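You operate a simulated robot arm through the tools that you are given. There is no shell and no other tool. Be economical: measure what you need, move in short steps, check, and stop when the job is done.

You run a simulated robot arm. Do the job below in one go: nothing can be reset, and whatever is moved stays where it is left.

JOB
Put things in order on the table top. At the end: the grey cloth is on the orange tray; the red clip stands where the clear spring water bottle stood; the clear spring water bottle stands where the yellow mesh cloth stood; the yellow mesh cloth stands where the grey cloth stood; whatever was shut is shut again. Leave all else as you found it, and nothing knocked over.

The check looks at the end state, three seconds after you hand in, the way a careful person would. Anything else that was tipped, shoved, dropped, spilled or broken makes it a failure. Flat cloth is picked up by pressing the open fingertips on it (5 to 10 N) and closing them slowly along it; thin cloth reads only 2 to 8 mm in the jaws.

ROBOT AND FRAMES
A 7-joint arm with a two-finger parallel gripper, fixed in place. Base frame: the origin is at the foot of the arm, x ahead of it, y to its left, z up; the work surface is at about z = 0. Readings come in m, degrees, newtons and seconds.
With the tool pointing down near the work surface it reaches from about 0.22 to 0.58 m from the base axis. Its first joint turns from -66.0 to 66.0 degrees. Payload 2.5 kg.
The TCP is the grasp point between the finger pads, 0.023 m short of the fingertips. In the tool frame z runs along the fingers and y along their closing line. Largest opening 0.094 m; finger width 0.038, thickness 0.01; the body of the gripper, 0.054 by 0.096 m, starts 0.039 m behind the TCP.
Orientation is told as [roll, pitch, yaw] about the base's x, y, z axes, in that order, counted from this pose: with the fingers straight down and closing along the base's y, the tool's x points along the base's -x, its y along +y and its z along -z.

CONTROLS
- The arm moves only by the tool send_rows. Its argument "rows" is one flat list of numbers, 7 for each row, row after row: the shift along the base's x, y, z in m, then the turn, a rotation vector about the base's x, y, z in degrees, then the finger opening in m, from 0 to 0.094. In form: [tx, ty, tz, ax, ay, az, claw, tx, ty, tz, ax, ay, az, claw, ...]. A call has 1 to 8 rows; each row shifts and turns the commanded pose from where the row before left it. A row lasts 0.2 s, in which the tool goes at most 0.05 m and 8.6 degrees; a call with a longer step from one row to the next is refused whole, and so is a gripper value outside its range. Where a pose cannot be reached the arm comes as near as it can. A force on the tool above 40 N (or 10 N above the force at the start of the call, whichever is more), or a blocked arm, ends the call early, and 0.2 s more pass. Each finger travels about 0.108 m/s and halts on what it meets, pressing with about 24 N; the grip force reading is that of the motor and also rises with nothing between the fingers. The clock runs only during rows and for 0.2 s after the last one: add rows that do not move to give the fingers time. It gives the time, the measured TCP pose, the force on the tool (base axes), the opening and the grip force at its end, in the units of the frame above (readings bear some noise).
- Cameras (640 x 400 px; columns grow to the right, rows downward): "scene" is fixed at [0.1245, -0.4191, 0.5255]; the picture's right is [0.76, -0.65, 0.00], its down [-0.48, -0.55, -0.68] and it looks along [0.45, 0.52, -0.73] (base axes); focal length 270 px, centre (320, 200). "wrist" rides on the gripper at [0.086, 0.016, -0.074] in the tool frame; the picture's right is [-0.18, 0.98, 0.00], its down [-0.58, -0.11, -0.81] and it looks along [-0.79, -0.15, 0.59] (tool axes); focal length 243 px, centre (320, 200). There is no depth. A picture from a camera that has moved, and an enlarged one, comes with that camera's place and axes in the base frame and with its lens.
- capture(camera): a new picture of that camera. It takes no simulated time.
- close_up(camera, box): a new picture of the part [left, top, right, bottom] of that camera's present view, enlarged. It takes no simulated time.
- close_job(): hands the job in; it is judged then, once.

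Work in short steps. Places have to be worked out from the pictures, the camera data and where the tool is seen: move nearer, look again, correct. Check each grasp and each placing, and mend what went wrong. You have 120 turns and 84 pictures in all, those below and enlarged ones among them. Open the gripper and draw the arm clear of the work before you hand the job in, unless the task says otherwise; then end with one line.

The tools are called after ">>>" as a command line: name --argument value ..., lists and objects as JSON in quotes. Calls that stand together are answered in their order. send_rows: Moves the arm, as the interface text tells. Its arguments: {"type":"object","properties":{"rows":{"type":"array"}},"required":["rows"]} The other tools are called the same way: capture (camera) takes a picture; close_up (camera, box) takes an enlarged picture of a part of a camera's view; close_job () hands the job in.

At the start:

```text
time: 0.0
tool_pos: [0.3512, -0.1155, 0.2914]
ee_rot: [0.0, 0.0, 0.0]
contact_force: [0.2, 0.5, 0.3]
finger_gap: 0.094
grip_force: 0.0
```

scene: 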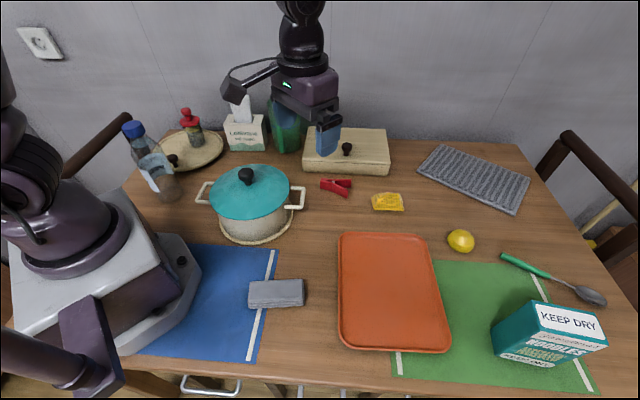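
wrist: 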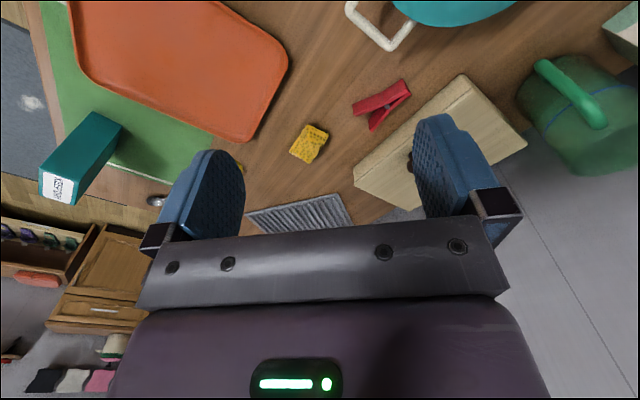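

I start by looking closely at the objects named in the job.

>>> close_up --camera "scene" --box '[300, 150, 440, 237]'

>>> close_up --camera "scene" --box '[100, 90, 260, 190]'

>>> close_up --camera "scene" --box '[200, 240, 360, 340]'

```text
4.57 times, centred on (370, 194) of scene
camera zoom: at [0.1245, -0.4191, 0.5255], right [0.76, -0.65, 0.0], down [-0.48, -0.55, -0.68], along [0.45, 0.52, -0.73], focal length 1232 px, centre (91, 230)
```

zoom: 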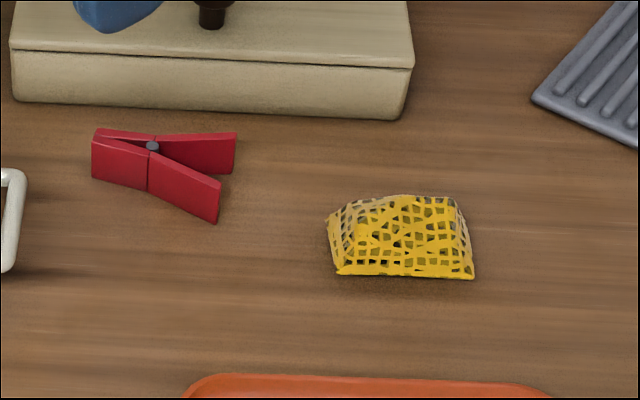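

```text
4.00 times, centred on (180, 140) of scene
camera zoom: at [0.1245, -0.4191, 0.5255], right [0.76, -0.65, 0.0], down [-0.48, -0.55, -0.68], along [0.45, 0.52, -0.73], focal length 1078 px, centre (880, 440)
```

zoom: 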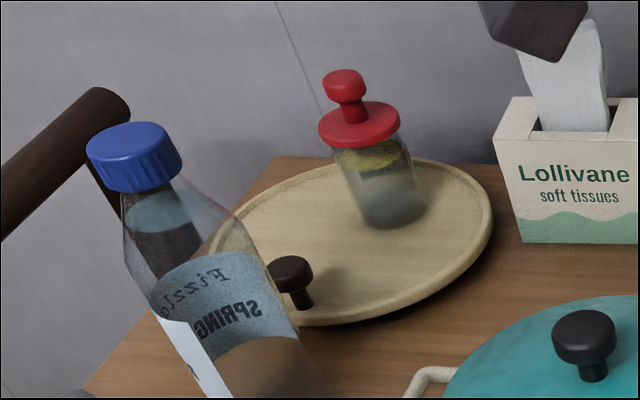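

```text
4.00 times, centred on (280, 290) of scene
camera zoom: at [0.1245, -0.4191, 0.5255], right [0.76, -0.65, 0.0], down [-0.48, -0.55, -0.68], along [0.45, 0.52, -0.73], focal length 1078 px, centre (480, -160)
```

zoom: 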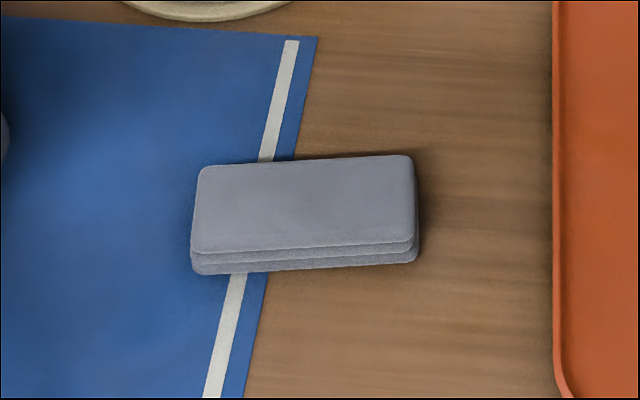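

The grey cloth is a folded pad of about 0.107 x 0.042 x 0.02, near (0.209, -0.188), with its short axis along about 53° from x. I move above it with yaw -37° and then look again.

>>> send_rows --rows '[-0.0284, -0.0144, -0.028, 0, 0, -7.4, 0.094, -0.0284, -0.0144, -0.028, 0, 0, -7.4, 0.094, -0.0284, -0.0144, -0.028, 0, 0, -7.4, 0.094, -0.0284, -0.0144, -0.028, 0, 0, -7.4, 0.094, -0.0284, -0.0144, -0.028, 0, 0, -7.4, 0.094, 0, 0, 0, 0, 0, 0, 0.094]'

>>> capture --camera "wrist"

>>> capture --camera "scene"

```text
time: 1.4
tool_pos: [0.2115, -0.1855, 0.1536]
ee_rot: [0.0, 0.0, -37.1]
contact_force: [0.2, 0.2, 0.6]
finger_gap: 0.0939
grip_force: 0.0
```

```text
78 pictures are left
camera wrist: at [0.1508, -0.1201, 0.2275], right [0.74, 0.67, 0.0], down [0.4, -0.44, 0.81], along [0.54, -0.6, -0.59], focal length 243 px, centre (320, 200)
```

wrist: 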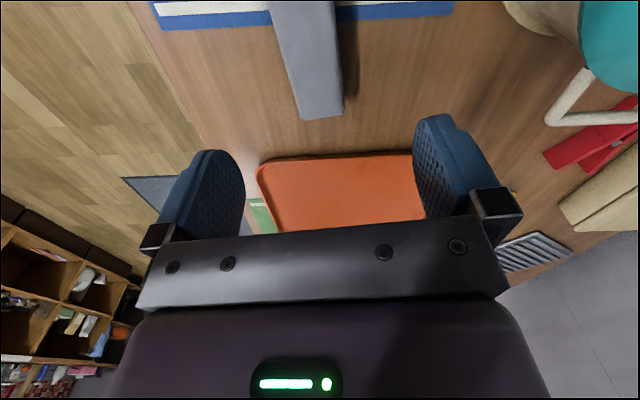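

```text
77 pictures are left
```

scene: 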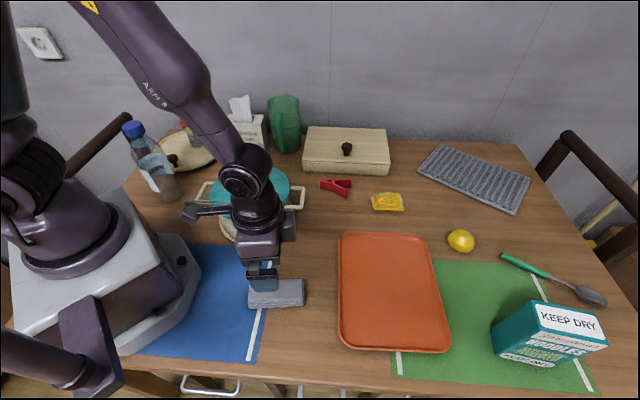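

Both views put the cloth between the fingers, to within about 1 cm. I go straight down to z of about 0.027.

>>> send_rows --rows '[-0.001, -0.003, -0.035, 0, 0, 0, 0.094, 0, 0, -0.035, 0, 0, 0, 0.094, 0, 0, -0.032, 0, 0, 0, 0.094, 0, 0, -0.015, 0, 0, 0, 0.094, 0, 0, -0.008, 0, 0, 0, 0.094, 0, 0, 0, 0, 0, 0, 0.094]'

>>> close_up --camera "scene" --box '[200, 220, 360, 320]'

```text
time: 2.8
tool_pos: [0.2065, -0.1905, 0.0263]
ee_rot: [0.0, 0.0, -37.0]
contact_force: [0.9, -0.3, 0.2]
finger_gap: 0.094
grip_force: 0.0
```

```text
4.00 times, centred on (280, 270) of scene
camera zoom: at [0.1245, -0.4192, 0.5255], right [0.76, -0.65, 0.0], down [-0.48, -0.55, -0.68], along [0.45, 0.52, -0.73], focal length 1078 px, centre (480, -80)
```

zoom: 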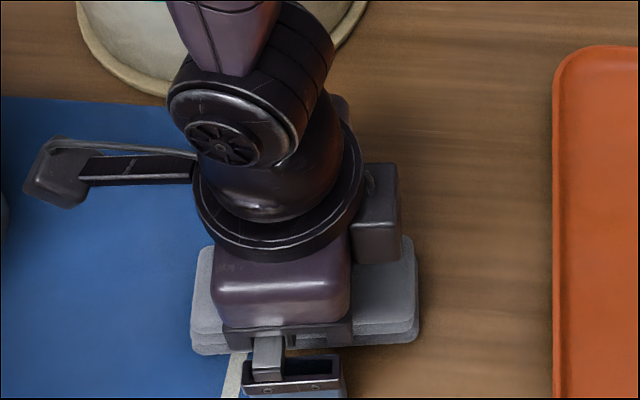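

The fingers straddle the cloth and the gripper is near its middle. I close.

>>> send_rows --rows '[0, 0, 0, 0, 0, 0, 0.06, 0, 0, 0, 0, 0, 0, 0.04, 0, 0, 0, 0, 0, 0, 0.025, 0, 0, 0, 0, 0, 0, 0.015, 0, 0, 0, 0, 0, 0, 0.015]'

```text
time: 4.0
tool_pos: [0.2072, -0.191, 0.0277]
ee_rot: [0.0, 0.1, -37.0]
contact_force: [0.2, 0.1, 0.1]
finger_gap: 0.0454
grip_force: 23.4
```

I hold 45 mm of cloth at 23 N. I lift it and check.

>>> send_rows --rows '[0, 0, 0.03, 0, 0, 0, 0.015, 0, 0, 0.04, 0, 0, 0, 0.015, 0, 0, 0.04, 0, 0, 0, 0.015, 0, 0, 0, 0, 0, 0, 0.015]'

>>> capture --camera "scene"

```text
time: 5.0
tool_pos: [0.2066, -0.1924, 0.1363]
ee_rot: [0.0, 0.0, -37.0]
contact_force: [-0.1, 1.3, -1.3]
finger_gap: 0.0454
grip_force: 23.8
```

```text
75 pictures are left
```

scene: 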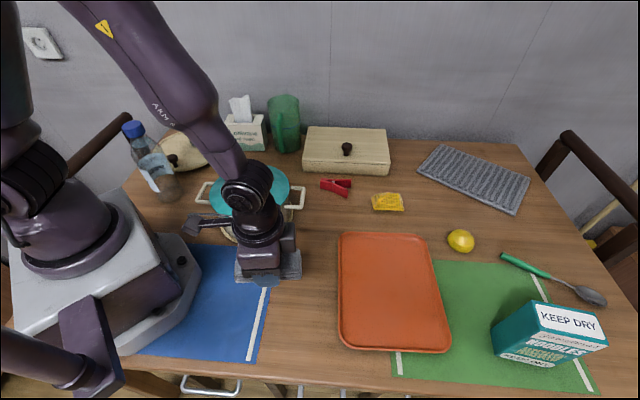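

The cloth is held. I carry it over the tray, centred near (0.40, -0.31).

>>> send_rows --rows '[0.0356, -0.0216, 0, 0, 0, 0, 0.015, 0.0356, -0.0216, 0, 0, 0, 0, 0.015, 0.0356, -0.0216, 0, 0, 0, 0, 0.015, 0.0356, -0.0216, 0, 0, 0, 0, 0.015, 0.0356, -0.0216, 0, 0, 0, 0, 0.015, 0, 0, -0.04, 0, 0, 0, 0.015, 0, 0, -0.03, 0, 0, 0, 0.015, 0, 0, 0, 0, 0, 0, 0.015]'

>>> capture --camera "scene"

```text
time: 6.8
tool_pos: [0.3866, -0.3006, 0.0667]
ee_rot: [0.1, -0.1, -37.0]
contact_force: [0.6, 0.4, 0.3]
finger_gap: 0.0454
grip_force: 23.6
```

```text
74 pictures are left
```

scene: 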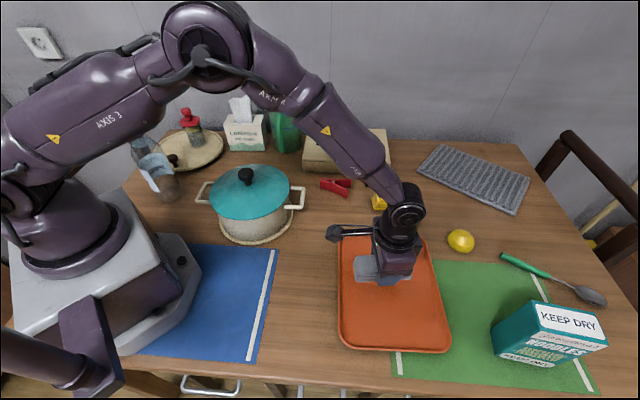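

The cloth is over the tray's interior. I lower it slowly onto the floor of the tray.

>>> send_rows --rows '[0, 0, -0.02, 0, 0, 0, 0.015, 0, 0, -0.008, 0, 0, 0, 0.015, 0, 0, -0.003, 0, 0, 0, 0.015, 0, 0, 0, 0, 0, 0, 0.015]'

```text
time: 7.8
tool_pos: [0.3869, -0.2993, 0.0358]
ee_rot: [0.0, 0.0, -37.0]
contact_force: [0.4, 0.2, -0.5]
finger_gap: 0.0455
grip_force: 23.5
```

No contact yet, so I go a little lower.

>>> send_rows --rows '[0, 0, -0.003, 0, 0, 0, 0.015, 0, 0, 0, 0, 0, 0, 0.015]'

```text
time: 8.4
tool_pos: [0.3866, -0.2996, 0.0322]
ee_rot: [0.0, 0.0, -37.0]
contact_force: [0.2, -0.2, 0.1]
finger_gap: 0.0454
grip_force: 24.4
```

Still free. I lower another 2 mm, then open gently and rise.

>>> send_rows --rows '[0, 0, -0.002, 0, 0, 0, 0.015, 0, 0, 0, 0, 0, 0, 0.015, 0, 0, 0, 0, 0, 0, 0.06, 0, 0, 0, 0, 0, 0, 0.08, 0, 0, 0.04, 0, 0, 0, 0.08, 0, 0, 0.04, 0, 0, 0, 0.08, 0, 0, 0.04, 0, 0, 0, 0.08]'

>>> capture --camera "wrist"

>>> capture --camera "scene"

```text
time: 10.0
tool_pos: [0.3844, -0.301, 0.1509]
ee_rot: [0.0, 0.0, -37.0]
contact_force: [0.2, -0.7, -1.1]
finger_gap: 0.0799
grip_force: 0.0
```

```text
73 pictures are left
camera wrist: at [0.3231, -0.2342, 0.2259], right [0.74, 0.67, 0.0], down [0.4, -0.44, 0.81], along [0.54, -0.6, -0.59], focal length 243 px, centre (320, 200)
```

wrist: 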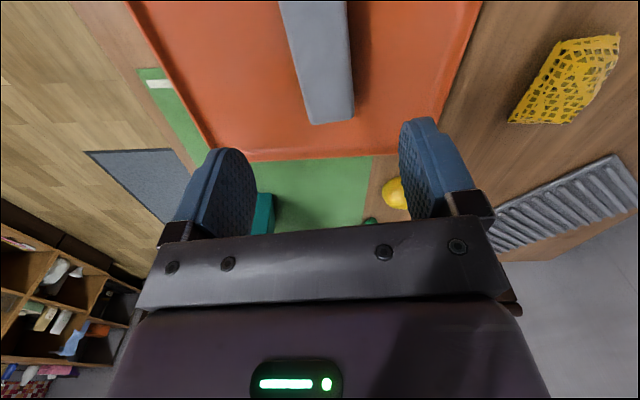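

```text
72 pictures are left
```

scene: 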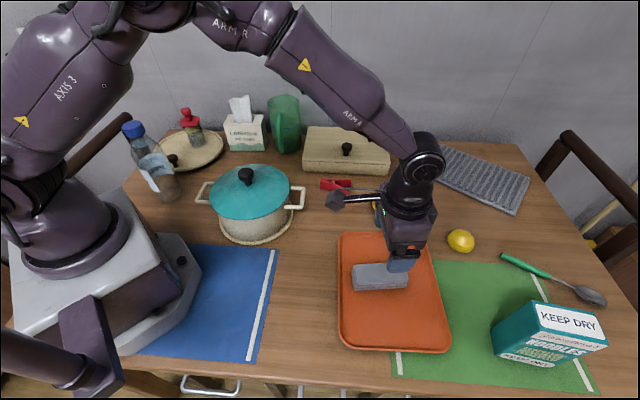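

The grey cloth lies in the tray. Scene and wrist views agree that the yellow mesh cloth's centre is about (0.571, -0.173), with its short axis about 51° from x. I go above a point a little nearer than its centre, (0.562, -0.165), to test the reach.

>>> send_rows --rows '[0.0356, 0.0272, 0, 0, 0, -0.4, 0.094, 0.0356, 0.0272, 0, 0, 0, -0.4, 0.094, 0.0356, 0.0272, 0, 0, 0, -0.4, 0.094, 0.0356, 0.0272, 0, 0, 0, -0.4, 0.094, 0.0356, 0.0272, 0, 0, 0, -0.4, 0.094, 0, 0, -0.04, 0, 0, 0, 0.094, 0, 0, 0, 0, 0, 0, 0.094]'

>>> capture --camera "scene"

>>> capture --camera "wrist"

```text
time: 11.6
tool_pos: [0.565, -0.1612, 0.1128]
ee_rot: [0.0, 0.0, -39.0]
contact_force: [1.1, 0.7, 0.1]
finger_gap: 0.0938
grip_force: 0.0
```

```text
71 pictures are left
```

scene: 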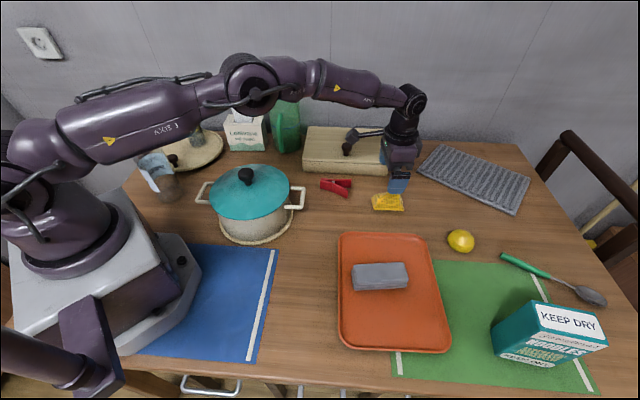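

```text
70 pictures are left
camera wrist: at [0.5064, -0.0938, 0.1868], right [0.76, 0.65, 0.0], down [0.38, -0.45, 0.81], along [0.52, -0.61, -0.59], focal length 243 px, centre (320, 200)
```

wrist: 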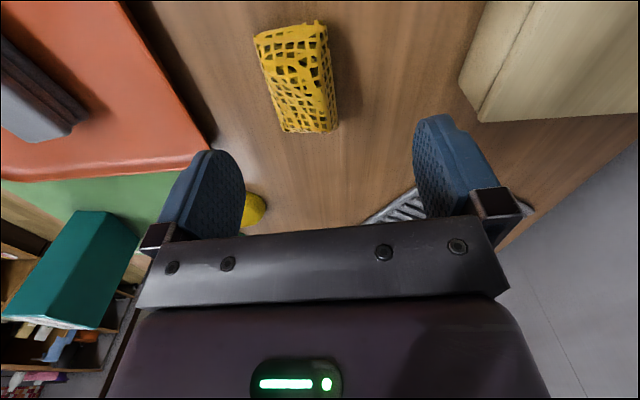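

The arm reaches here. The cloth sits about 1 cm to the left between the fingers, so I shift and descend most of the way, then look again.

>>> send_rows --rows '[-0.007, -0.009, -0.02, 0, 0, 0, 0.094, 0, 0, -0.025, 0, 0, 0, 0.094, 0, 0, 0, 0, 0, 0, 0.094]'

>>> capture --camera "wrist"

>>> close_up --camera "scene" --box '[320, 140, 480, 240]'

```text
time: 12.4
tool_pos: [0.5576, -0.1724, 0.0695]
ee_rot: [0.0, 0.0, -39.0]
contact_force: [0.0, -0.3, 1.4]
finger_gap: 0.0941
grip_force: 0.0
```

```text
69 pictures are left
camera wrist: at [0.5, -0.1036, 0.1427], right [0.76, 0.65, 0.0], down [0.38, -0.45, 0.81], along [0.52, -0.61, -0.59], focal length 243 px, centre (320, 200)
```

wrist: 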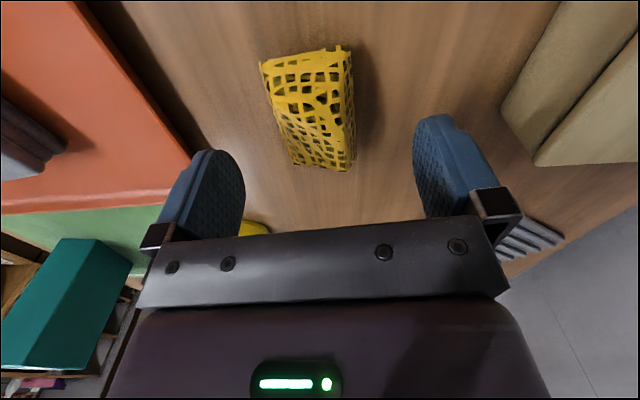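

```text
4.00 times, centred on (400, 190) of scene
camera zoom: at [0.1245, -0.4191, 0.5255], right [0.76, -0.65, 0.0], down [-0.48, -0.55, -0.68], along [0.45, 0.52, -0.73], focal length 1078 px, centre (0, 240)
```

zoom: 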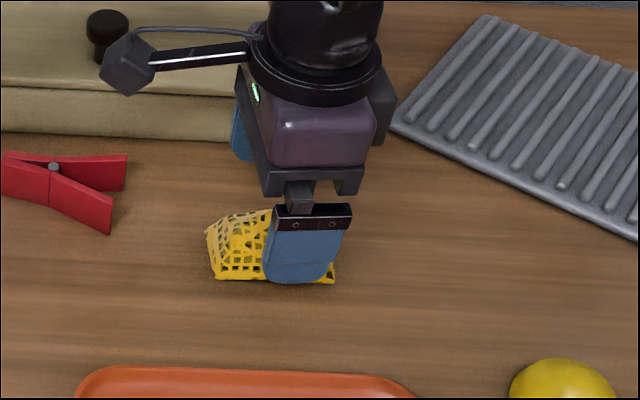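

The cloth is nearly centred between the fingers. I descend to z of about 0.027 and close.

>>> send_rows --rows '[-0.003, -0.003, -0.02, 0, 0, 0, 0.094, 0, 0, -0.015, 0, 0, 0, 0.094, 0, 0, -0.007, 0, 0, 0, 0.094, 0, 0, 0, 0, 0, 0, 0.094, 0, 0, 0, 0, 0, 0, 0.065, 0, 0, 0, 0, 0, 0, 0.045, 0, 0, 0, 0, 0, 0, 0.03, 0, 0, 0, 0, 0, 0, 0.03]'

```text
time: 14.2
tool_pos: [0.555, -0.1761, 0.0248]
ee_rot: [0.1, 0.1, -38.9]
contact_force: [0.3, 0.1, -1.1]
finger_gap: 0.049
grip_force: 24.0
```

I have a grip of 49 mm at 24 N. I lift and check.

>>> send_rows --rows '[0, 0, 0.03, 0, 0, 0, 0.03, 0, 0, 0.045, 0, 0, 0, 0.03, 0, 0, 0.045, 0, 0, 0, 0.03, 0, 0, 0.03, 0, 0, 0, 0.03, 0, 0, 0, 0, 0, 0, 0.03]'

>>> capture --camera "scene"

```text
time: 15.4
tool_pos: [0.5563, -0.1763, 0.1754]
ee_rot: [0.1, 0.0, -39.0]
contact_force: [-0.2, 0.7, -0.2]
finger_gap: 0.0488
grip_force: 24.0
```

```text
67 pictures are left
```

scene: 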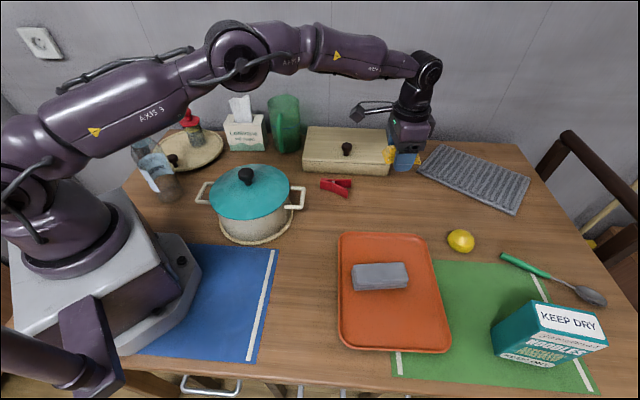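

The yellow cloth is held. I carry it to where the grey cloth was, about (0.206, -0.190).

>>> send_rows --rows '[-0.0436, -0.0017, 0, 0, 0, 0.2, 0.03, -0.0436, -0.0017, 0, 0, 0, 0.2, 0.03, -0.0436, -0.0017, 0, 0, 0, 0.2, 0.03, -0.0436, -0.0017, 0, 0, 0, 0.2, 0.03, -0.0436, -0.0017, 0, 0, 0, 0.2, 0.03, -0.0436, -0.0017, 0, 0, 0, 0.2, 0.03, -0.0436, -0.0017, 0, 0, 0, 0.2, 0.03, -0.0436, -0.0017, 0, 0, 0, 0.2, 0.03]'

>>> send_rows --rows '[0, 0, -0.04, 0, 0, 0, 0.03, 0, 0, -0.04, 0, 0, 0, 0.03, 0, 0, -0.04, 0, 0, 0, 0.03, 0, 0, 0, 0, 0, 0, 0.03]'

>>> close_up --camera "scene" --box '[200, 220, 360, 320]'

```text
time: 17.2
tool_pos: [0.2018, -0.1865, 0.1713]
ee_rot: [0.1, 0.0, -37.4]
contact_force: [0.5, 0.2, 0.3]
finger_gap: 0.0491
grip_force: 23.6
```

```text
time: 18.2
tool_pos: [0.2013, -0.1876, 0.056]
ee_rot: [0.0, 0.0, -37.4]
contact_force: [0.1, 0.4, -0.4]
finger_gap: 0.0489
grip_force: 24.4
```

```text
4.00 times, centred on (280, 270) of scene
camera zoom: at [0.1245, -0.4192, 0.5255], right [0.76, -0.65, 0.0], down [-0.48, -0.55, -0.68], along [0.45, 0.52, -0.73], focal length 1078 px, centre (480, -80)
```

zoom: 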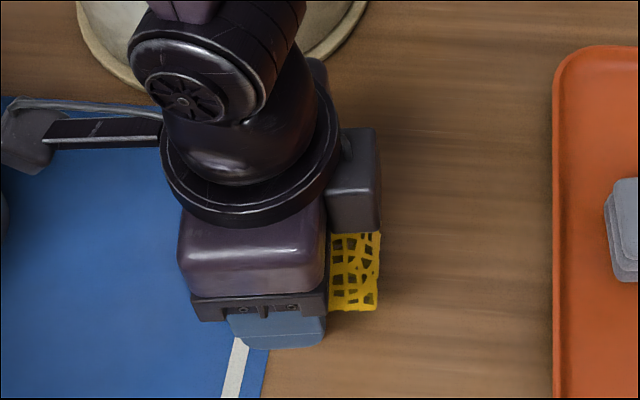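

The cloth's right end sticks out, and I judge its centre to be within a few millimetres of the target. I make a small correction, lower it, release and rise.

>>> send_rows --rows '[0.003, -0.003, -0.018, 0, 0, 0, 0.03, 0, 0, -0.008, 0, 0, 0, 0.03, 0, 0, -0.004, 0, 0, 0, 0.03, 0, 0, 0, 0, 0, 0, 0.03]'

>>> send_rows --rows '[0, 0, 0, 0, 0, 0, 0.065, 0, 0, 0, 0, 0, 0, 0.085, 0, 0, 0.02, 0, 0, 0, 0.085, 0, 0, 0.04, 0, 0, 0, 0.085, 0, 0, 0.045, 0, 0, 0, 0.085, 0, 0, 0.045, 0, 0, 0, 0.085, 0, 0, 0.045, 0, 0, 0, 0.085]'

>>> capture --camera "scene"

```text
time: 19.2
tool_pos: [0.2081, -0.1904, 0.0228]
ee_rot: [0.0, -0.1, -37.4]
contact_force: [-2.5, 2.4, 12.0]
finger_gap: 0.0492
grip_force: 23.8
```

```text
time: 20.8
tool_pos: [0.2091, -0.1922, 0.2186]
ee_rot: [0.1, 0.1, -37.5]
contact_force: [0.5, 0.8, 0.7]
finger_gap: 0.0848
grip_force: 0.1
```

```text
65 pictures are left
```

scene: 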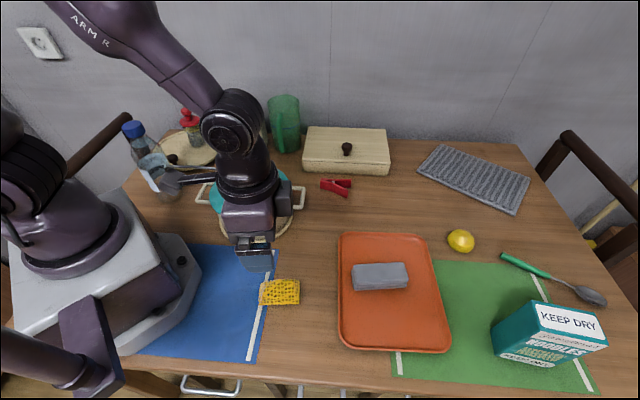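

The yellow cloth stands where the grey one was. Now I raise the arm and swing toward the bottle, near (0.15, 0.235) with its cap at about z = 0.21.

>>> send_rows --rows '[0.0226, 0.0346, 0.02, 0, 0, 7.8, 0.094, 0.0167, 0.0368, 0.02, 0, 0, 7.8, 0.094, 0.0111, 0.0388, 0.02, 0, 0, 7.8, 0.094, 0.0052, 0.039, 0.02, 0, 0, 7.8, 0.094, -0.0006, 0.0391, 0.02, 0, 0, 7.8, 0.094, -0.0063, 0.0381, 0.02, 0, 0, 7.8, 0.094]'

>>> send_rows --rows '[-0.0115, 0.0357, 0, 0, 0, 7.9, 0.094, -0.0165, 0.0336, 0, 0, 0, 7.9, 0.094, -0.0208, 0.0299, 0, 0, 0, 7.9, 0.094, -0.0247, 0.0265, 0, 0, 0, 7.9, 0.094, -0.0277, 0.0219, 0, 0, 0, 7.9, 0.094, -0.0304, 0.0175, 0, 0, 0, 7.9, 0.094, 0, 0, 0, 0, 0, 0, 0.094]'

>>> capture --camera "scene"

>>> capture --camera "wrist"

```text
time: 22.2
tool_pos: [0.2606, 0.033, 0.3414]
ee_rot: [0.0, 0.1, 9.4]
contact_force: [-0.5, -0.2, -0.2]
finger_gap: 0.094
grip_force: 0.1
```

```text
time: 23.8
tool_pos: [0.1247, 0.1991, 0.3387]
ee_rot: [0.0, 0.0, 57.0]
contact_force: [0.3, 0.0, -0.2]
finger_gap: 0.094
grip_force: 0.0
```

```text
64 pictures are left
```

scene: 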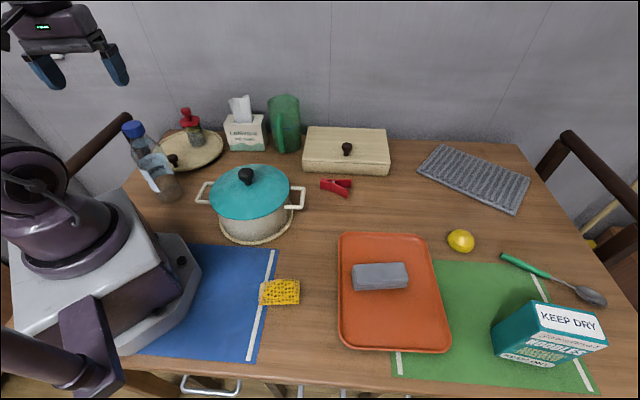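

```text
63 pictures are left
camera wrist: at [0.063, 0.1372, 0.4128], right [-0.72, 0.69, 0.0], down [0.41, 0.43, 0.81], along [0.56, 0.58, -0.59], focal length 243 px, centre (320, 200)
```

wrist: 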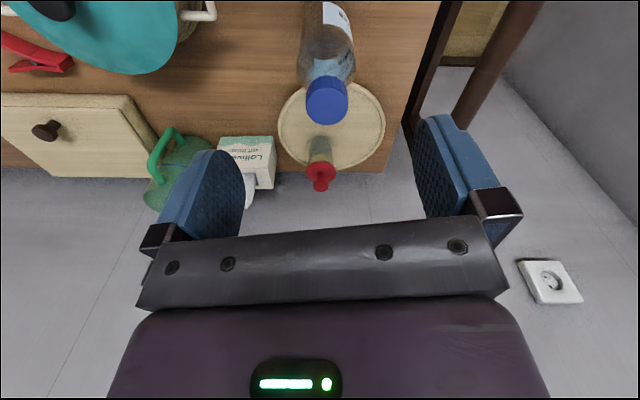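

The wrist view puts the cap at about (0.144, 0.230), 0.037 wide with its top near z = 0.215. I move above it and look again.

>>> send_rows --rows '[0.0193, 0.0309, 0, 0, 0, 0, 0.094, 0, 0, -0.04, 0, 0, 0, 0.094, 0, 0, 0, 0, 0, 0, 0.094]'

>>> capture --camera "wrist"

>>> capture --camera "scene"

```text
time: 24.6
tool_pos: [0.142, 0.2299, 0.2986]
ee_rot: [0.0, 0.0, 56.8]
contact_force: [-0.2, -0.4, -0.8]
finger_gap: 0.0943
grip_force: 0.0
```

```text
62 pictures are left
camera wrist: at [0.0804, 0.1683, 0.3727], right [-0.72, 0.69, 0.0], down [0.41, 0.43, 0.81], along [0.56, 0.58, -0.59], focal length 243 px, centre (320, 200)
```

wrist: 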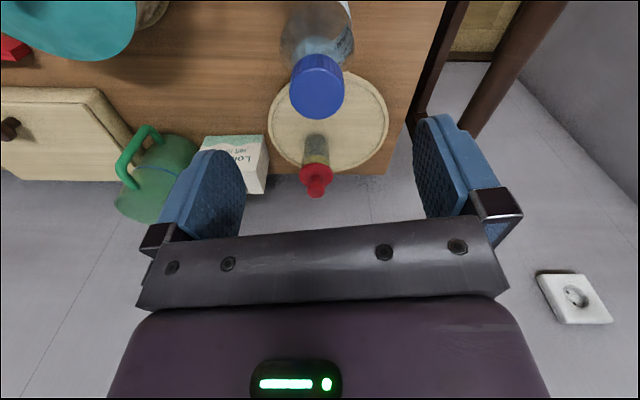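

```text
61 pictures are left
```

scene: 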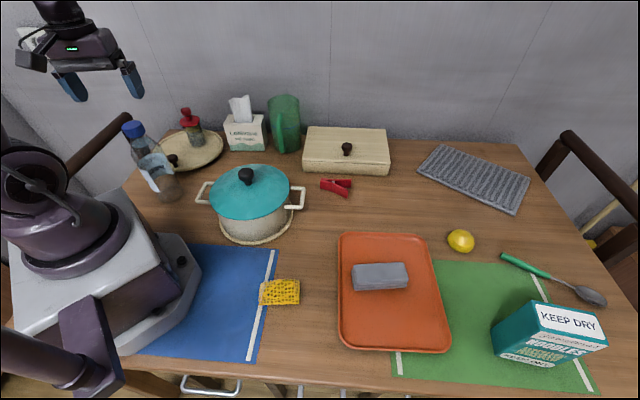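

The cap lies on the finger centreline and perhaps 4 mm further out. I nudge outward and descend so the pads flank the cap.

>>> send_rows --rows '[0.003, 0.003, -0.03, 0, 0, 0, 0.094, 0, 0, -0.03, 0, 0, 0, 0.094, 0, 0, -0.02, 0, 0, 0, 0.094, 0, 0, -0.012, 0, 0, 0, 0.094, 0, 0, 0, 0, 0, 0, 0.094]'

>>> capture --camera "wrist"

>>> close_up --camera "scene" --box '[60, 50, 220, 150]'

```text
time: 25.8
tool_pos: [0.1468, 0.2335, 0.2053]
ee_rot: [0.0, 0.0, 56.8]
contact_force: [0.3, -0.1, 0.7]
finger_gap: 0.0939
grip_force: 0.1
```

```text
60 pictures are left
camera wrist: at [0.0848, 0.1708, 0.2796], right [-0.72, 0.69, 0.0], down [0.41, 0.43, 0.81], along [0.56, 0.58, -0.59], focal length 243 px, centre (320, 200)
```

wrist: 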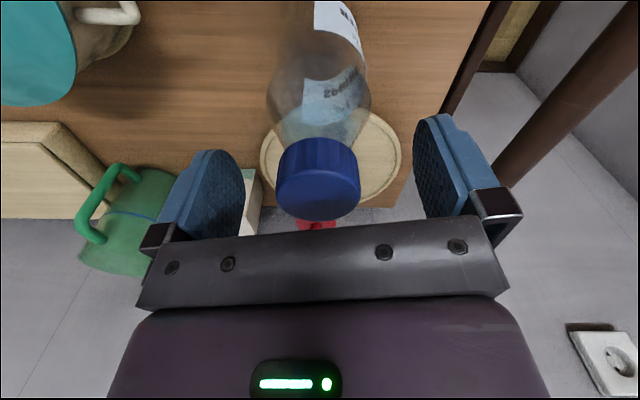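

```text
4.00 times, centred on (140, 100) of scene
camera zoom: at [0.1245, -0.4191, 0.5255], right [0.76, -0.65, 0.0], down [-0.48, -0.55, -0.68], along [0.45, 0.52, -0.73], focal length 1078 px, centre (1040, 600)
```

zoom: 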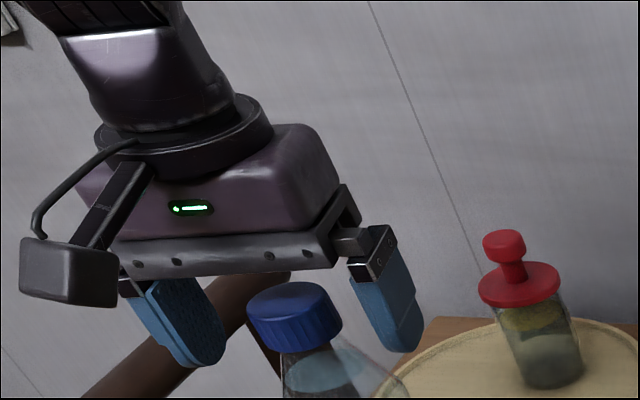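

The cap is centred between the pads. I lower 7 mm and close.

>>> send_rows --rows '[0, 0, -0.007, 0, 0, 0, 0.094, 0, 0, 0, 0, 0, 0, 0.065, 0, 0, 0, 0, 0, 0, 0.045, 0, 0, 0, 0, 0, 0, 0.03, 0, 0, 0, 0, 0, 0, 0.02, 0, 0, 0, 0, 0, 0, 0.02]'

>>> close_up --camera "scene" --box '[60, 100, 220, 200]'

```text
time: 27.2
tool_pos: [0.1475, 0.2332, 0.1989]
ee_rot: [0.0, 0.0, 56.7]
contact_force: [0.9, -2.3, 3.9]
finger_gap: 0.0382
grip_force: 23.8
```

```text
4.00 times, centred on (140, 150) of scene
camera zoom: at [0.1245, -0.4192, 0.5255], right [0.76, -0.65, 0.0], down [-0.48, -0.55, -0.68], along [0.45, 0.52, -0.73], focal length 1078 px, centre (1040, 400)
```

zoom: 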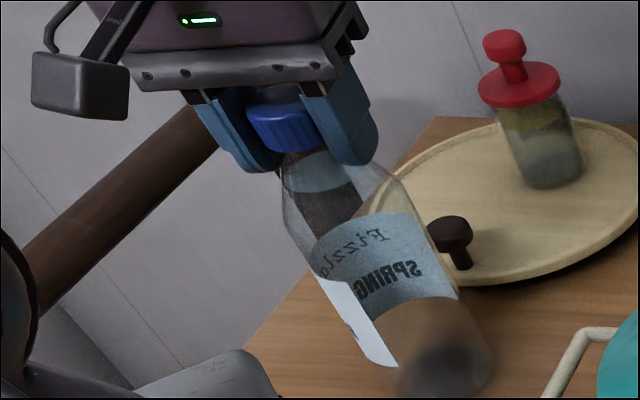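

The cap is held at 38 mm and 24 N; the bottle stood at (0.147, 0.233). I lift it well clear so it can pass over the pot.

>>> send_rows --rows '[0, 0, 0.02, 0, 0, 0, 0.02, 0, 0, 0.035, 0, 0, 0, 0.02, 0, 0, 0.04, 0, 0, 0, 0.02, 0, 0, 0.04, 0, 0, 0, 0.02, 0, 0, 0.04, 0, 0, 0, 0.02, 0, 0, 0.04, 0, 0, 0, 0.02, 0, 0, 0.025, 0, 0, 0, 0.02, 0, 0, 0, 0, 0, 0, 0.02]'

>>> capture --camera "scene"

>>> capture --camera "wrist"

```text
time: 29.0
tool_pos: [0.1466, 0.2335, 0.4375]
ee_rot: [0.0, -0.1, 56.8]
contact_force: [0.9, -0.3, -4.6]
finger_gap: 0.0371
grip_force: 23.5
```

```text
57 pictures are left
```

scene: 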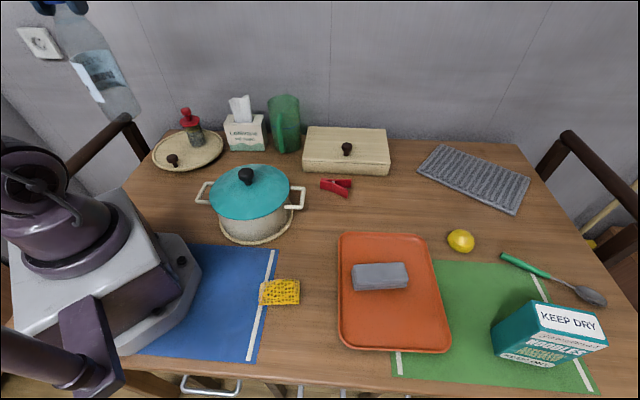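

```text
56 pictures are left
camera wrist: at [0.0851, 0.1719, 0.5112], right [-0.72, 0.69, 0.0], down [0.41, 0.43, 0.81], along [0.56, 0.58, -0.59], focal length 243 px, centre (320, 200)
```

wrist: 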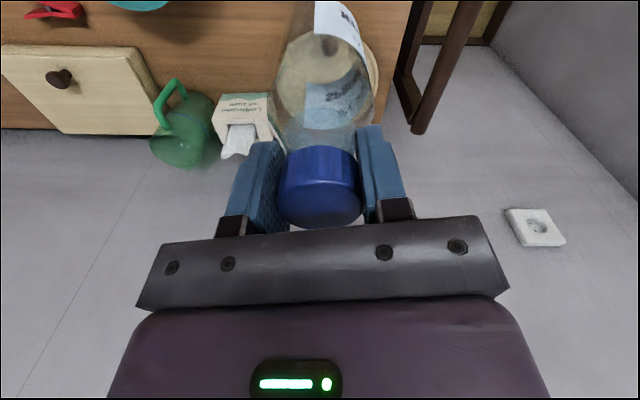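

The bottle is held upright, about 0.45 kg. I swing it slowly over the pot with its bottom at about z = 0.24.

>>> send_rows --rows '[0.0198, -0.0137, 0, 0, 0, -5, 0.02, 0.0185, -0.0154, 0, 0, 0, -5, 0.02, 0.0171, -0.017, 0, 0, 0, -5, 0.02, 0.0155, -0.0184, 0, 0, 0, -5, 0.02, 0.0139, -0.0197, 0, 0, 0, -5, 0.02, 0.0121, -0.0208, 0, 0, 0, -5, 0.02, 0.0103, -0.0218, 0, 0, 0, -5, 0.02, 0.0083, -0.0226, 0, 0, 0, -5, 0.02]'

>>> send_rows --rows '[0.0063, -0.0232, 0, 0, 0, -5, 0.02, 0.0043, -0.0237, 0, 0, 0, -5, 0.02, 0.0022, -0.024, 0, 0, 0, -5, 0.02, 0.0001, -0.0241, 0, 0, 0, -5, 0.02, -0.002, -0.024, 0, 0, 0, -5, 0.02, -0.0041, -0.0237, 0, 0, 0, -5, 0.02, -0.0062, -0.0233, 0, 0, 0, -5, 0.02, 0, 0, 0, 0, 0, 0, 0.02]'

>>> capture --camera "scene"

```text
time: 30.8
tool_pos: [0.2633, 0.0837, 0.4398]
ee_rot: [0.0, 0.0, 16.8]
contact_force: [-0.3, -0.6, -5.1]
finger_gap: 0.0371
grip_force: 23.8
```

```text
time: 32.6
tool_pos: [0.261, -0.0829, 0.4427]
ee_rot: [0.0, -0.1, -18.3]
contact_force: [0.1, 0.4, -5.3]
finger_gap: 0.0367
grip_force: 23.3
```

```text
55 pictures are left
```

scene: 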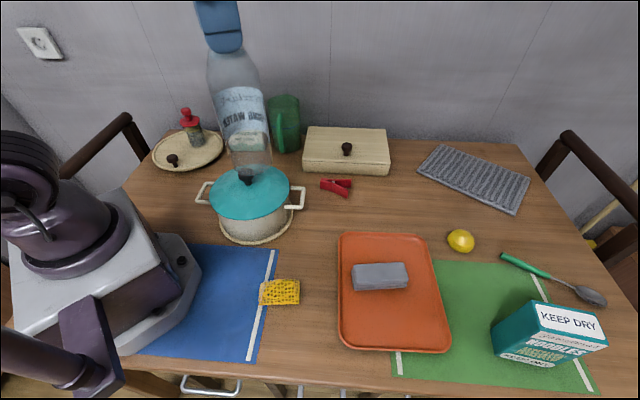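

Past the pot, still held. I extend outward and lower gradually.

>>> send_rows --rows '[0.034, -0.0103, 0, 0, 0, 0, 0.02, 0.034, -0.0103, 0, 0, 0, 0, 0.02, 0.034, -0.0103, -0.01, 0, 0, 0, 0.02, 0.034, -0.0103, -0.025, 0, 0, 0, 0.02, 0.034, -0.0103, -0.03, 0, 0, 0, 0.02, 0.034, -0.0103, -0.03, 0, 0, 0, 0.02, 0.034, -0.0103, -0.03, 0, 0, 0, 0.02, 0, 0, 0, 0, 0, 0, 0.02]'

>>> capture --camera "scene"

```text
time: 34.4
tool_pos: [0.5046, -0.1555, 0.3148]
ee_rot: [0.0, 0.0, -18.1]
contact_force: [-0.1, -0.6, -4.6]
finger_gap: 0.0368
grip_force: 23.9
```

```text
54 pictures are left
```

scene: 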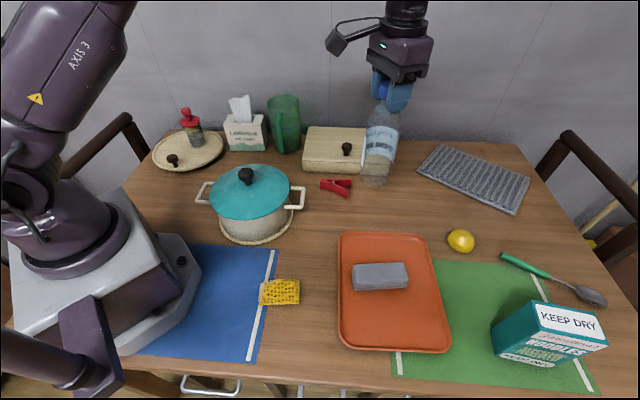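

I move over the target (0.566, -0.176) and lower until the bottom is about 2 cm above the table.

>>> send_rows --rows '[0.0307, -0.0102, -0.02, 0, 0, 0, 0.02, 0.0307, -0.0103, -0.02, 0, 0, 0, 0.02, 0, 0, -0.03, 0, 0, 0, 0.02, 0, 0, -0.022, 0, 0, 0, 0.02, 0, 0, 0, 0, 0, 0, 0.02]'

>>> capture --camera "scene"

>>> close_up --camera "scene" --box '[310, 60, 470, 220]'

```text
time: 35.6
tool_pos: [0.5604, -0.174, 0.2224]
ee_rot: [0.0, 0.1, -18.2]
contact_force: [-0.9, -0.5, -5.3]
finger_gap: 0.0366
grip_force: 24.0
out of reach, approached as far as the arm can: row 2
```

```text
53 pictures are left
```

scene: 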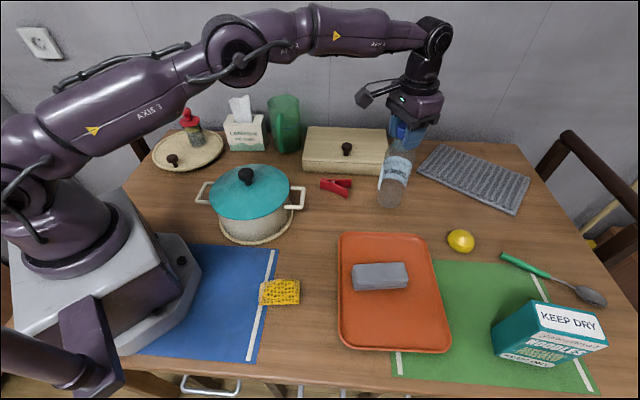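

```text
2.50 times, centred on (390, 140) of scene
camera zoom: at [0.1246, -0.4192, 0.5255], right [0.76, -0.65, 0.0], down [-0.48, -0.55, -0.68], along [0.44, 0.52, -0.73], focal length 674 px, centre (145, 350)
```

zoom: 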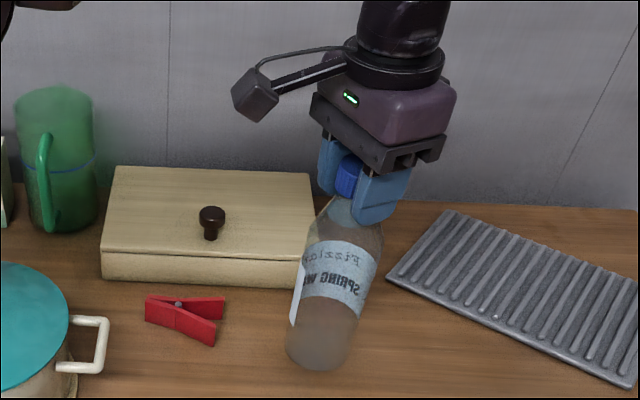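

The bottle hangs nearly upright over the target, with its base at about (0.565, -0.176). I lower it slowly and watch for contact.

>>> send_rows --rows '[0, 0, -0.012, 0, 0, 0, 0.02, 0, 0, -0.006, 0, 0, 0, 0.02, 0, 0, -0.003, 0, 0, 0, 0.02, 0, 0, 0, 0, 0, 0, 0.02]'

>>> close_up --camera "scene" --box '[310, 60, 470, 220]'

```text
time: 36.6
tool_pos: [0.5599, -0.1727, 0.2002]
ee_rot: [0.0, 0.0, -18.2]
contact_force: [-1.0, 1.5, -1.4]
finger_gap: 0.0369
grip_force: 23.9
```

```text
2.50 times, centred on (390, 140) of scene
camera zoom: at [0.1245, -0.4191, 0.5255], right [0.76, -0.65, 0.0], down [-0.48, -0.55, -0.68], along [0.45, 0.52, -0.73], focal length 674 px, centre (145, 350)
```

zoom: 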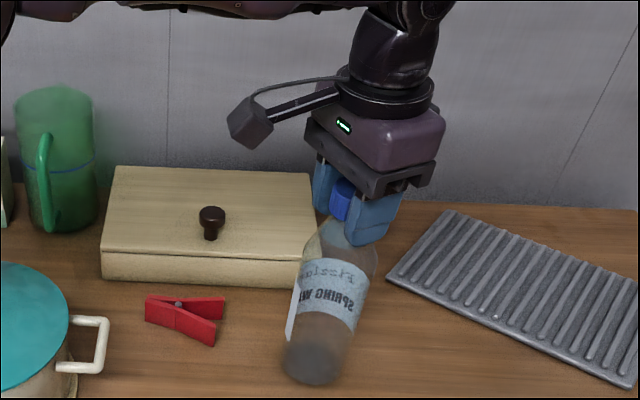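

The weight has mostly come off the tool, so the bottle touches the table, and its base is at the old yellow spot. I press 1 mm more, settle, then open slowly.

>>> send_rows --rows '[0, 0, -0.0015, 0, 0, 0, 0.02, 0, 0, 0, 0, 0, 0, 0.02]'

>>> send_rows --rows '[0, 0, 0, 0, 0, 0, 0.04, 0, 0, 0, 0, 0, 0, 0.046, 0, 0, 0, 0, 0, 0, 0.06, 0, 0, 0, 0, 0, 0, 0.08, 0, 0, 0, 0, 0, 0, 0.094]'

>>> close_up --camera "scene" --box '[310, 60, 470, 220]'

```text
time: 37.2
tool_pos: [0.5592, -0.1733, 0.2007]
ee_rot: [0.0, -0.3, -18.2]
contact_force: [-0.3, 2.7, 11.9]
finger_gap: 0.0371
grip_force: 24.0
```

```text
time: 38.4
tool_pos: [0.5592, -0.1743, 0.199]
ee_rot: [0.0, 0.1, -18.3]
contact_force: [-0.3, -0.1, -0.6]
finger_gap: 0.094
grip_force: 0.0
```

```text
2.50 times, centred on (390, 140) of scene
camera zoom: at [0.1245, -0.4191, 0.5255], right [0.76, -0.65, 0.0], down [-0.48, -0.55, -0.68], along [0.45, 0.52, -0.73], focal length 674 px, centre (145, 350)
```

zoom: 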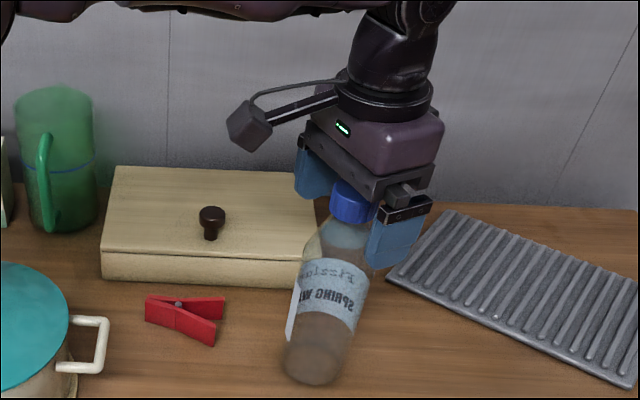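

The bottle stands freely. I rise, drawing slightly inward between the fingers' open sides.

>>> send_rows --rows '[0, 0, 0.03, 0, 0, 0, 0.094, -0.005, 0.0015, 0.03, 0, 0, 0, 0.094, -0.02, 0.0065, 0.03, 0, 0, 0, 0.094, -0.035, 0.011, 0.02, 0, 0, 0, 0.094, -0.035, 0.011, 0, 0, 0, 0, 0.094, -0.035, 0.011, 0, 0, 0, 0, 0.094, 0, 0, 0, 0, 0, 0, 0.094]'

>>> capture --camera "scene"

>>> capture --camera "wrist"

```text
time: 40.0
tool_pos: [0.4267, -0.129, 0.3092]
ee_rot: [0.0, 0.0, -18.1]
contact_force: [-0.1, 1.2, -0.1]
finger_gap: 0.0938
grip_force: 0.2
```

```text
49 pictures are left
```

scene: 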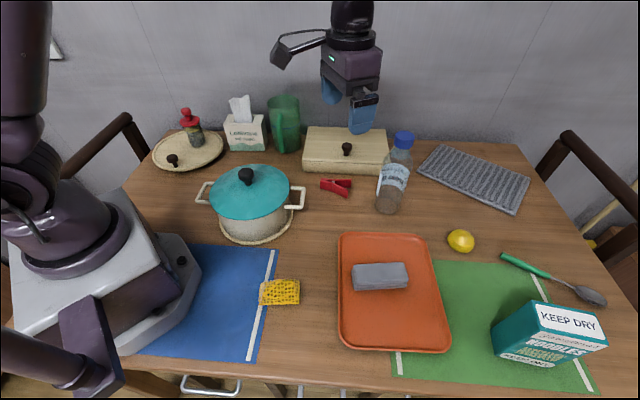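

```text
48 pictures are left
camera wrist: at [0.3486, -0.0848, 0.3831], right [0.48, 0.88, 0.0], down [0.52, -0.28, 0.81], along [0.71, -0.39, -0.59], focal length 243 px, centre (320, 200)
```

wrist: 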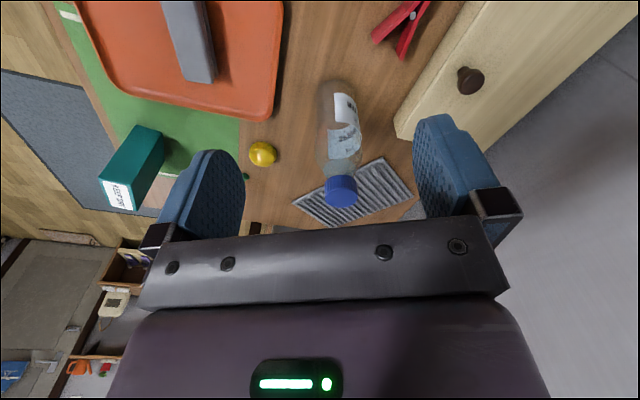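

The bottle stands on the yellow cloth's old spot. The clip lies with its axis at about -56°, its jaw near (0.487, -0.02). I go above that with yaw -56° and look.

>>> send_rows --rows '[0.0123, 0.0214, -0.0278, 0, 0, -7.6, 0.094, 0.0123, 0.0214, -0.0278, 0, 0, -7.6, 0.094, 0.0123, 0.0214, -0.0278, 0, 0, -7.6, 0.094, 0.0123, 0.0214, -0.0278, 0, 0, -7.6, 0.094, 0.0123, 0.0214, -0.0278, 0, 0, -7.6, 0.094, 0, 0, 0, 0, 0, 0, 0.094]'

>>> capture --camera "wrist"

>>> capture --camera "scene"

```text
time: 41.4
tool_pos: [0.4916, -0.0238, 0.1691]
ee_rot: [0.0, 0.0, -56.3]
contact_force: [-0.4, -0.6, -0.3]
finger_gap: 0.0941
grip_force: 0.0
```

```text
47 pictures are left
camera wrist: at [0.4551, 0.0581, 0.2438], right [0.92, 0.39, 0.0], down [0.23, -0.54, 0.81], along [0.32, -0.74, -0.59], focal length 243 px, centre (320, 200)
```

wrist: 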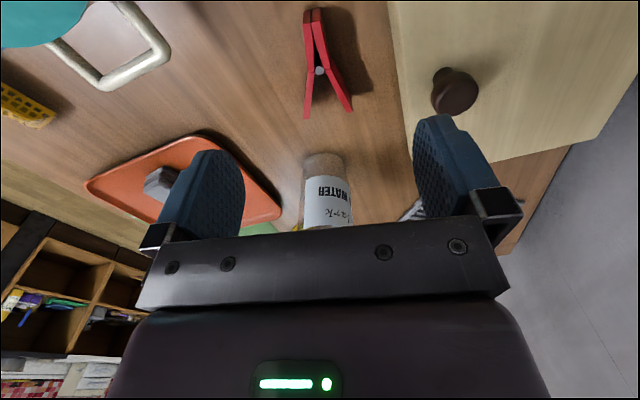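

```text
46 pictures are left
```

scene: 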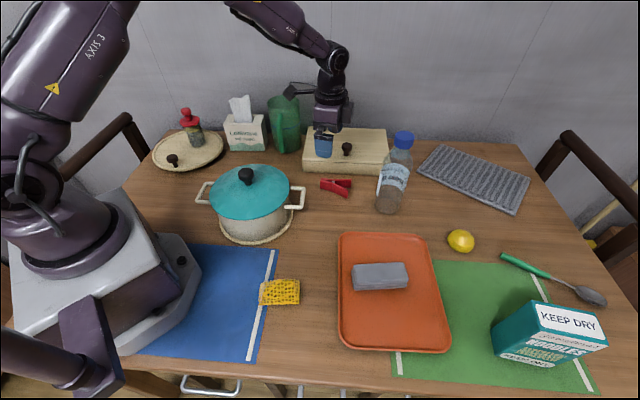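

The clip's jaw sits about 5 mm left of the finger centreline with its axis near -59°. I trim this, narrow the opening and descend partly to recheck.

>>> send_rows --rows '[-0.004, -0.002, -0.03, 0, 0, -2, 0.06, 0, 0, -0.04, 0, 0, 0, 0.06, 0, 0, -0.03, 0, 0, 0, 0.06, 0, 0, 0, 0, 0, 0, 0.06]'

>>> capture --camera "wrist"

>>> close_up --camera "scene" --box '[260, 110, 420, 210]'

```text
time: 42.4
tool_pos: [0.4877, -0.0297, 0.0689]
ee_rot: [0.0, 0.1, -58.3]
contact_force: [-0.6, -0.7, 0.1]
finger_gap: 0.0598
grip_force: 0.1
```

```text
45 pictures are left
camera wrist: at [0.4546, 0.0528, 0.1436], right [0.93, 0.36, 0.0], down [0.21, -0.55, 0.81], along [0.29, -0.75, -0.59], focal length 243 px, centre (320, 200)
```

wrist: 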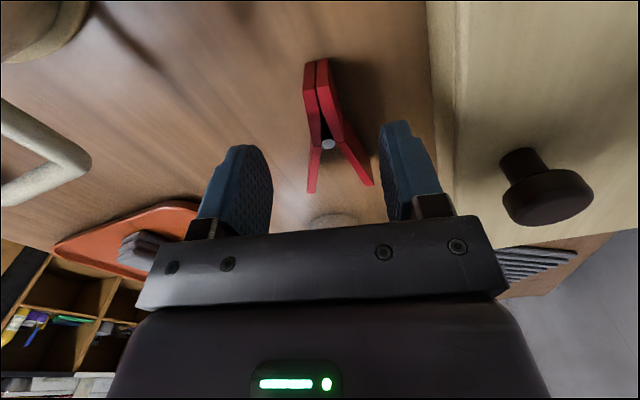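

```text
4.00 times, centred on (340, 160) of scene
camera zoom: at [0.1245, -0.4191, 0.5255], right [0.76, -0.65, 0.0], down [-0.48, -0.55, -0.68], along [0.45, 0.52, -0.73], focal length 1078 px, centre (240, 360)
```

zoom: 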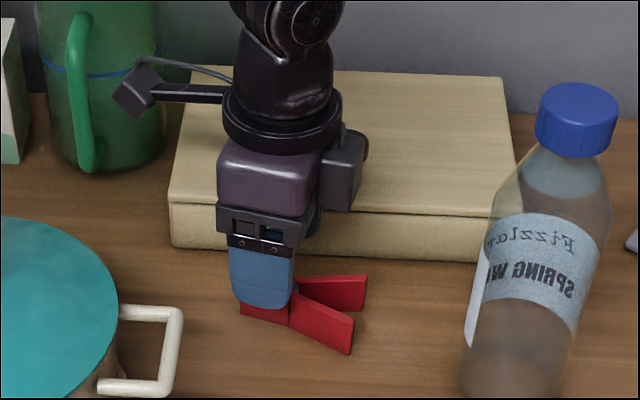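

The clip is well centred and the box is clear of the fingers. I descend to 0.027 and close.

>>> send_rows --rows '[0, 0, -0.02, 0, 0, 0, 0.06, 0, 0, -0.015, 0, 0, 0, 0.06, 0, 0, -0.007, 0, 0, 0, 0.06, 0, 0, 0, 0, 0, 0, 0.06, 0, 0, 0, 0, 0, 0, 0.04, 0, 0, 0, 0, 0, 0, 0.02, 0, 0, 0, 0, 0, 0, 0.005, 0, 0, 0, 0, 0, 0, 0.005]'

>>> capture --camera "wrist"

```text
time: 44.2
tool_pos: [0.4878, -0.0295, 0.0288]
ee_rot: [0.0, 0.0, -58.2]
contact_force: [-0.1, 0.1, 0.0]
finger_gap: 0.0228
grip_force: 23.7
```

```text
43 pictures are left
camera wrist: at [0.4549, 0.0545, 0.1023], right [0.93, 0.36, 0.0], down [0.21, -0.55, 0.81], along [0.29, -0.75, -0.59], focal length 243 px, centre (320, 200)
```

wrist: 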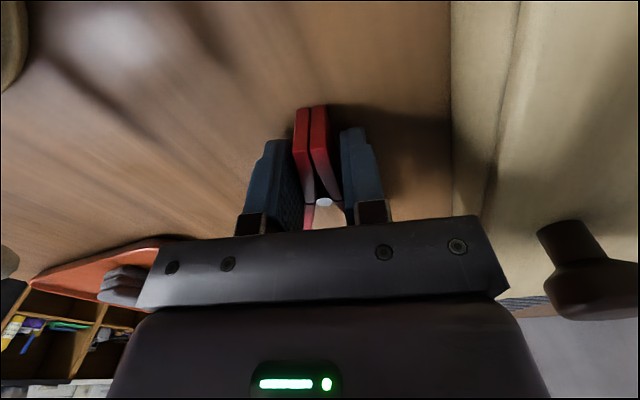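

The clip is gripped with a 23 mm gap. I lift it and check.

>>> send_rows --rows '[0, 0, 0.02, 0, 0, 0, 0.005, 0, 0, 0.04, 0, 0, 0, 0.005, 0, 0, 0.045, 0, 0, 0, 0.005, 0, 0, 0.045, 0, 0, 0, 0.005, 0, 0, 0.045, 0, 0, 0, 0.005, -0.02, 0, 0.045, 0, 0, 0, 0.005, -0.02, 0, 0.04, 0, 0, 0, 0.005, 0, 0, 0, 0, 0, 0, 0.005]'

>>> capture --camera "scene"

```text
time: 46.0
tool_pos: [0.4443, -0.0284, 0.3027]
ee_rot: [0.0, 0.0, -58.2]
contact_force: [0.1, 0.4, 0.3]
finger_gap: 0.0224
grip_force: 24.0
```

```text
42 pictures are left
```

scene: 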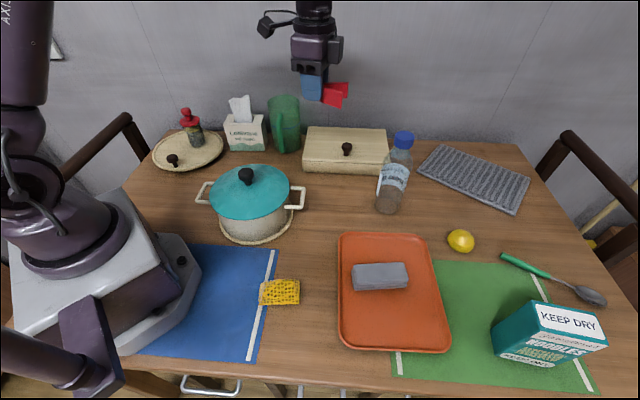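

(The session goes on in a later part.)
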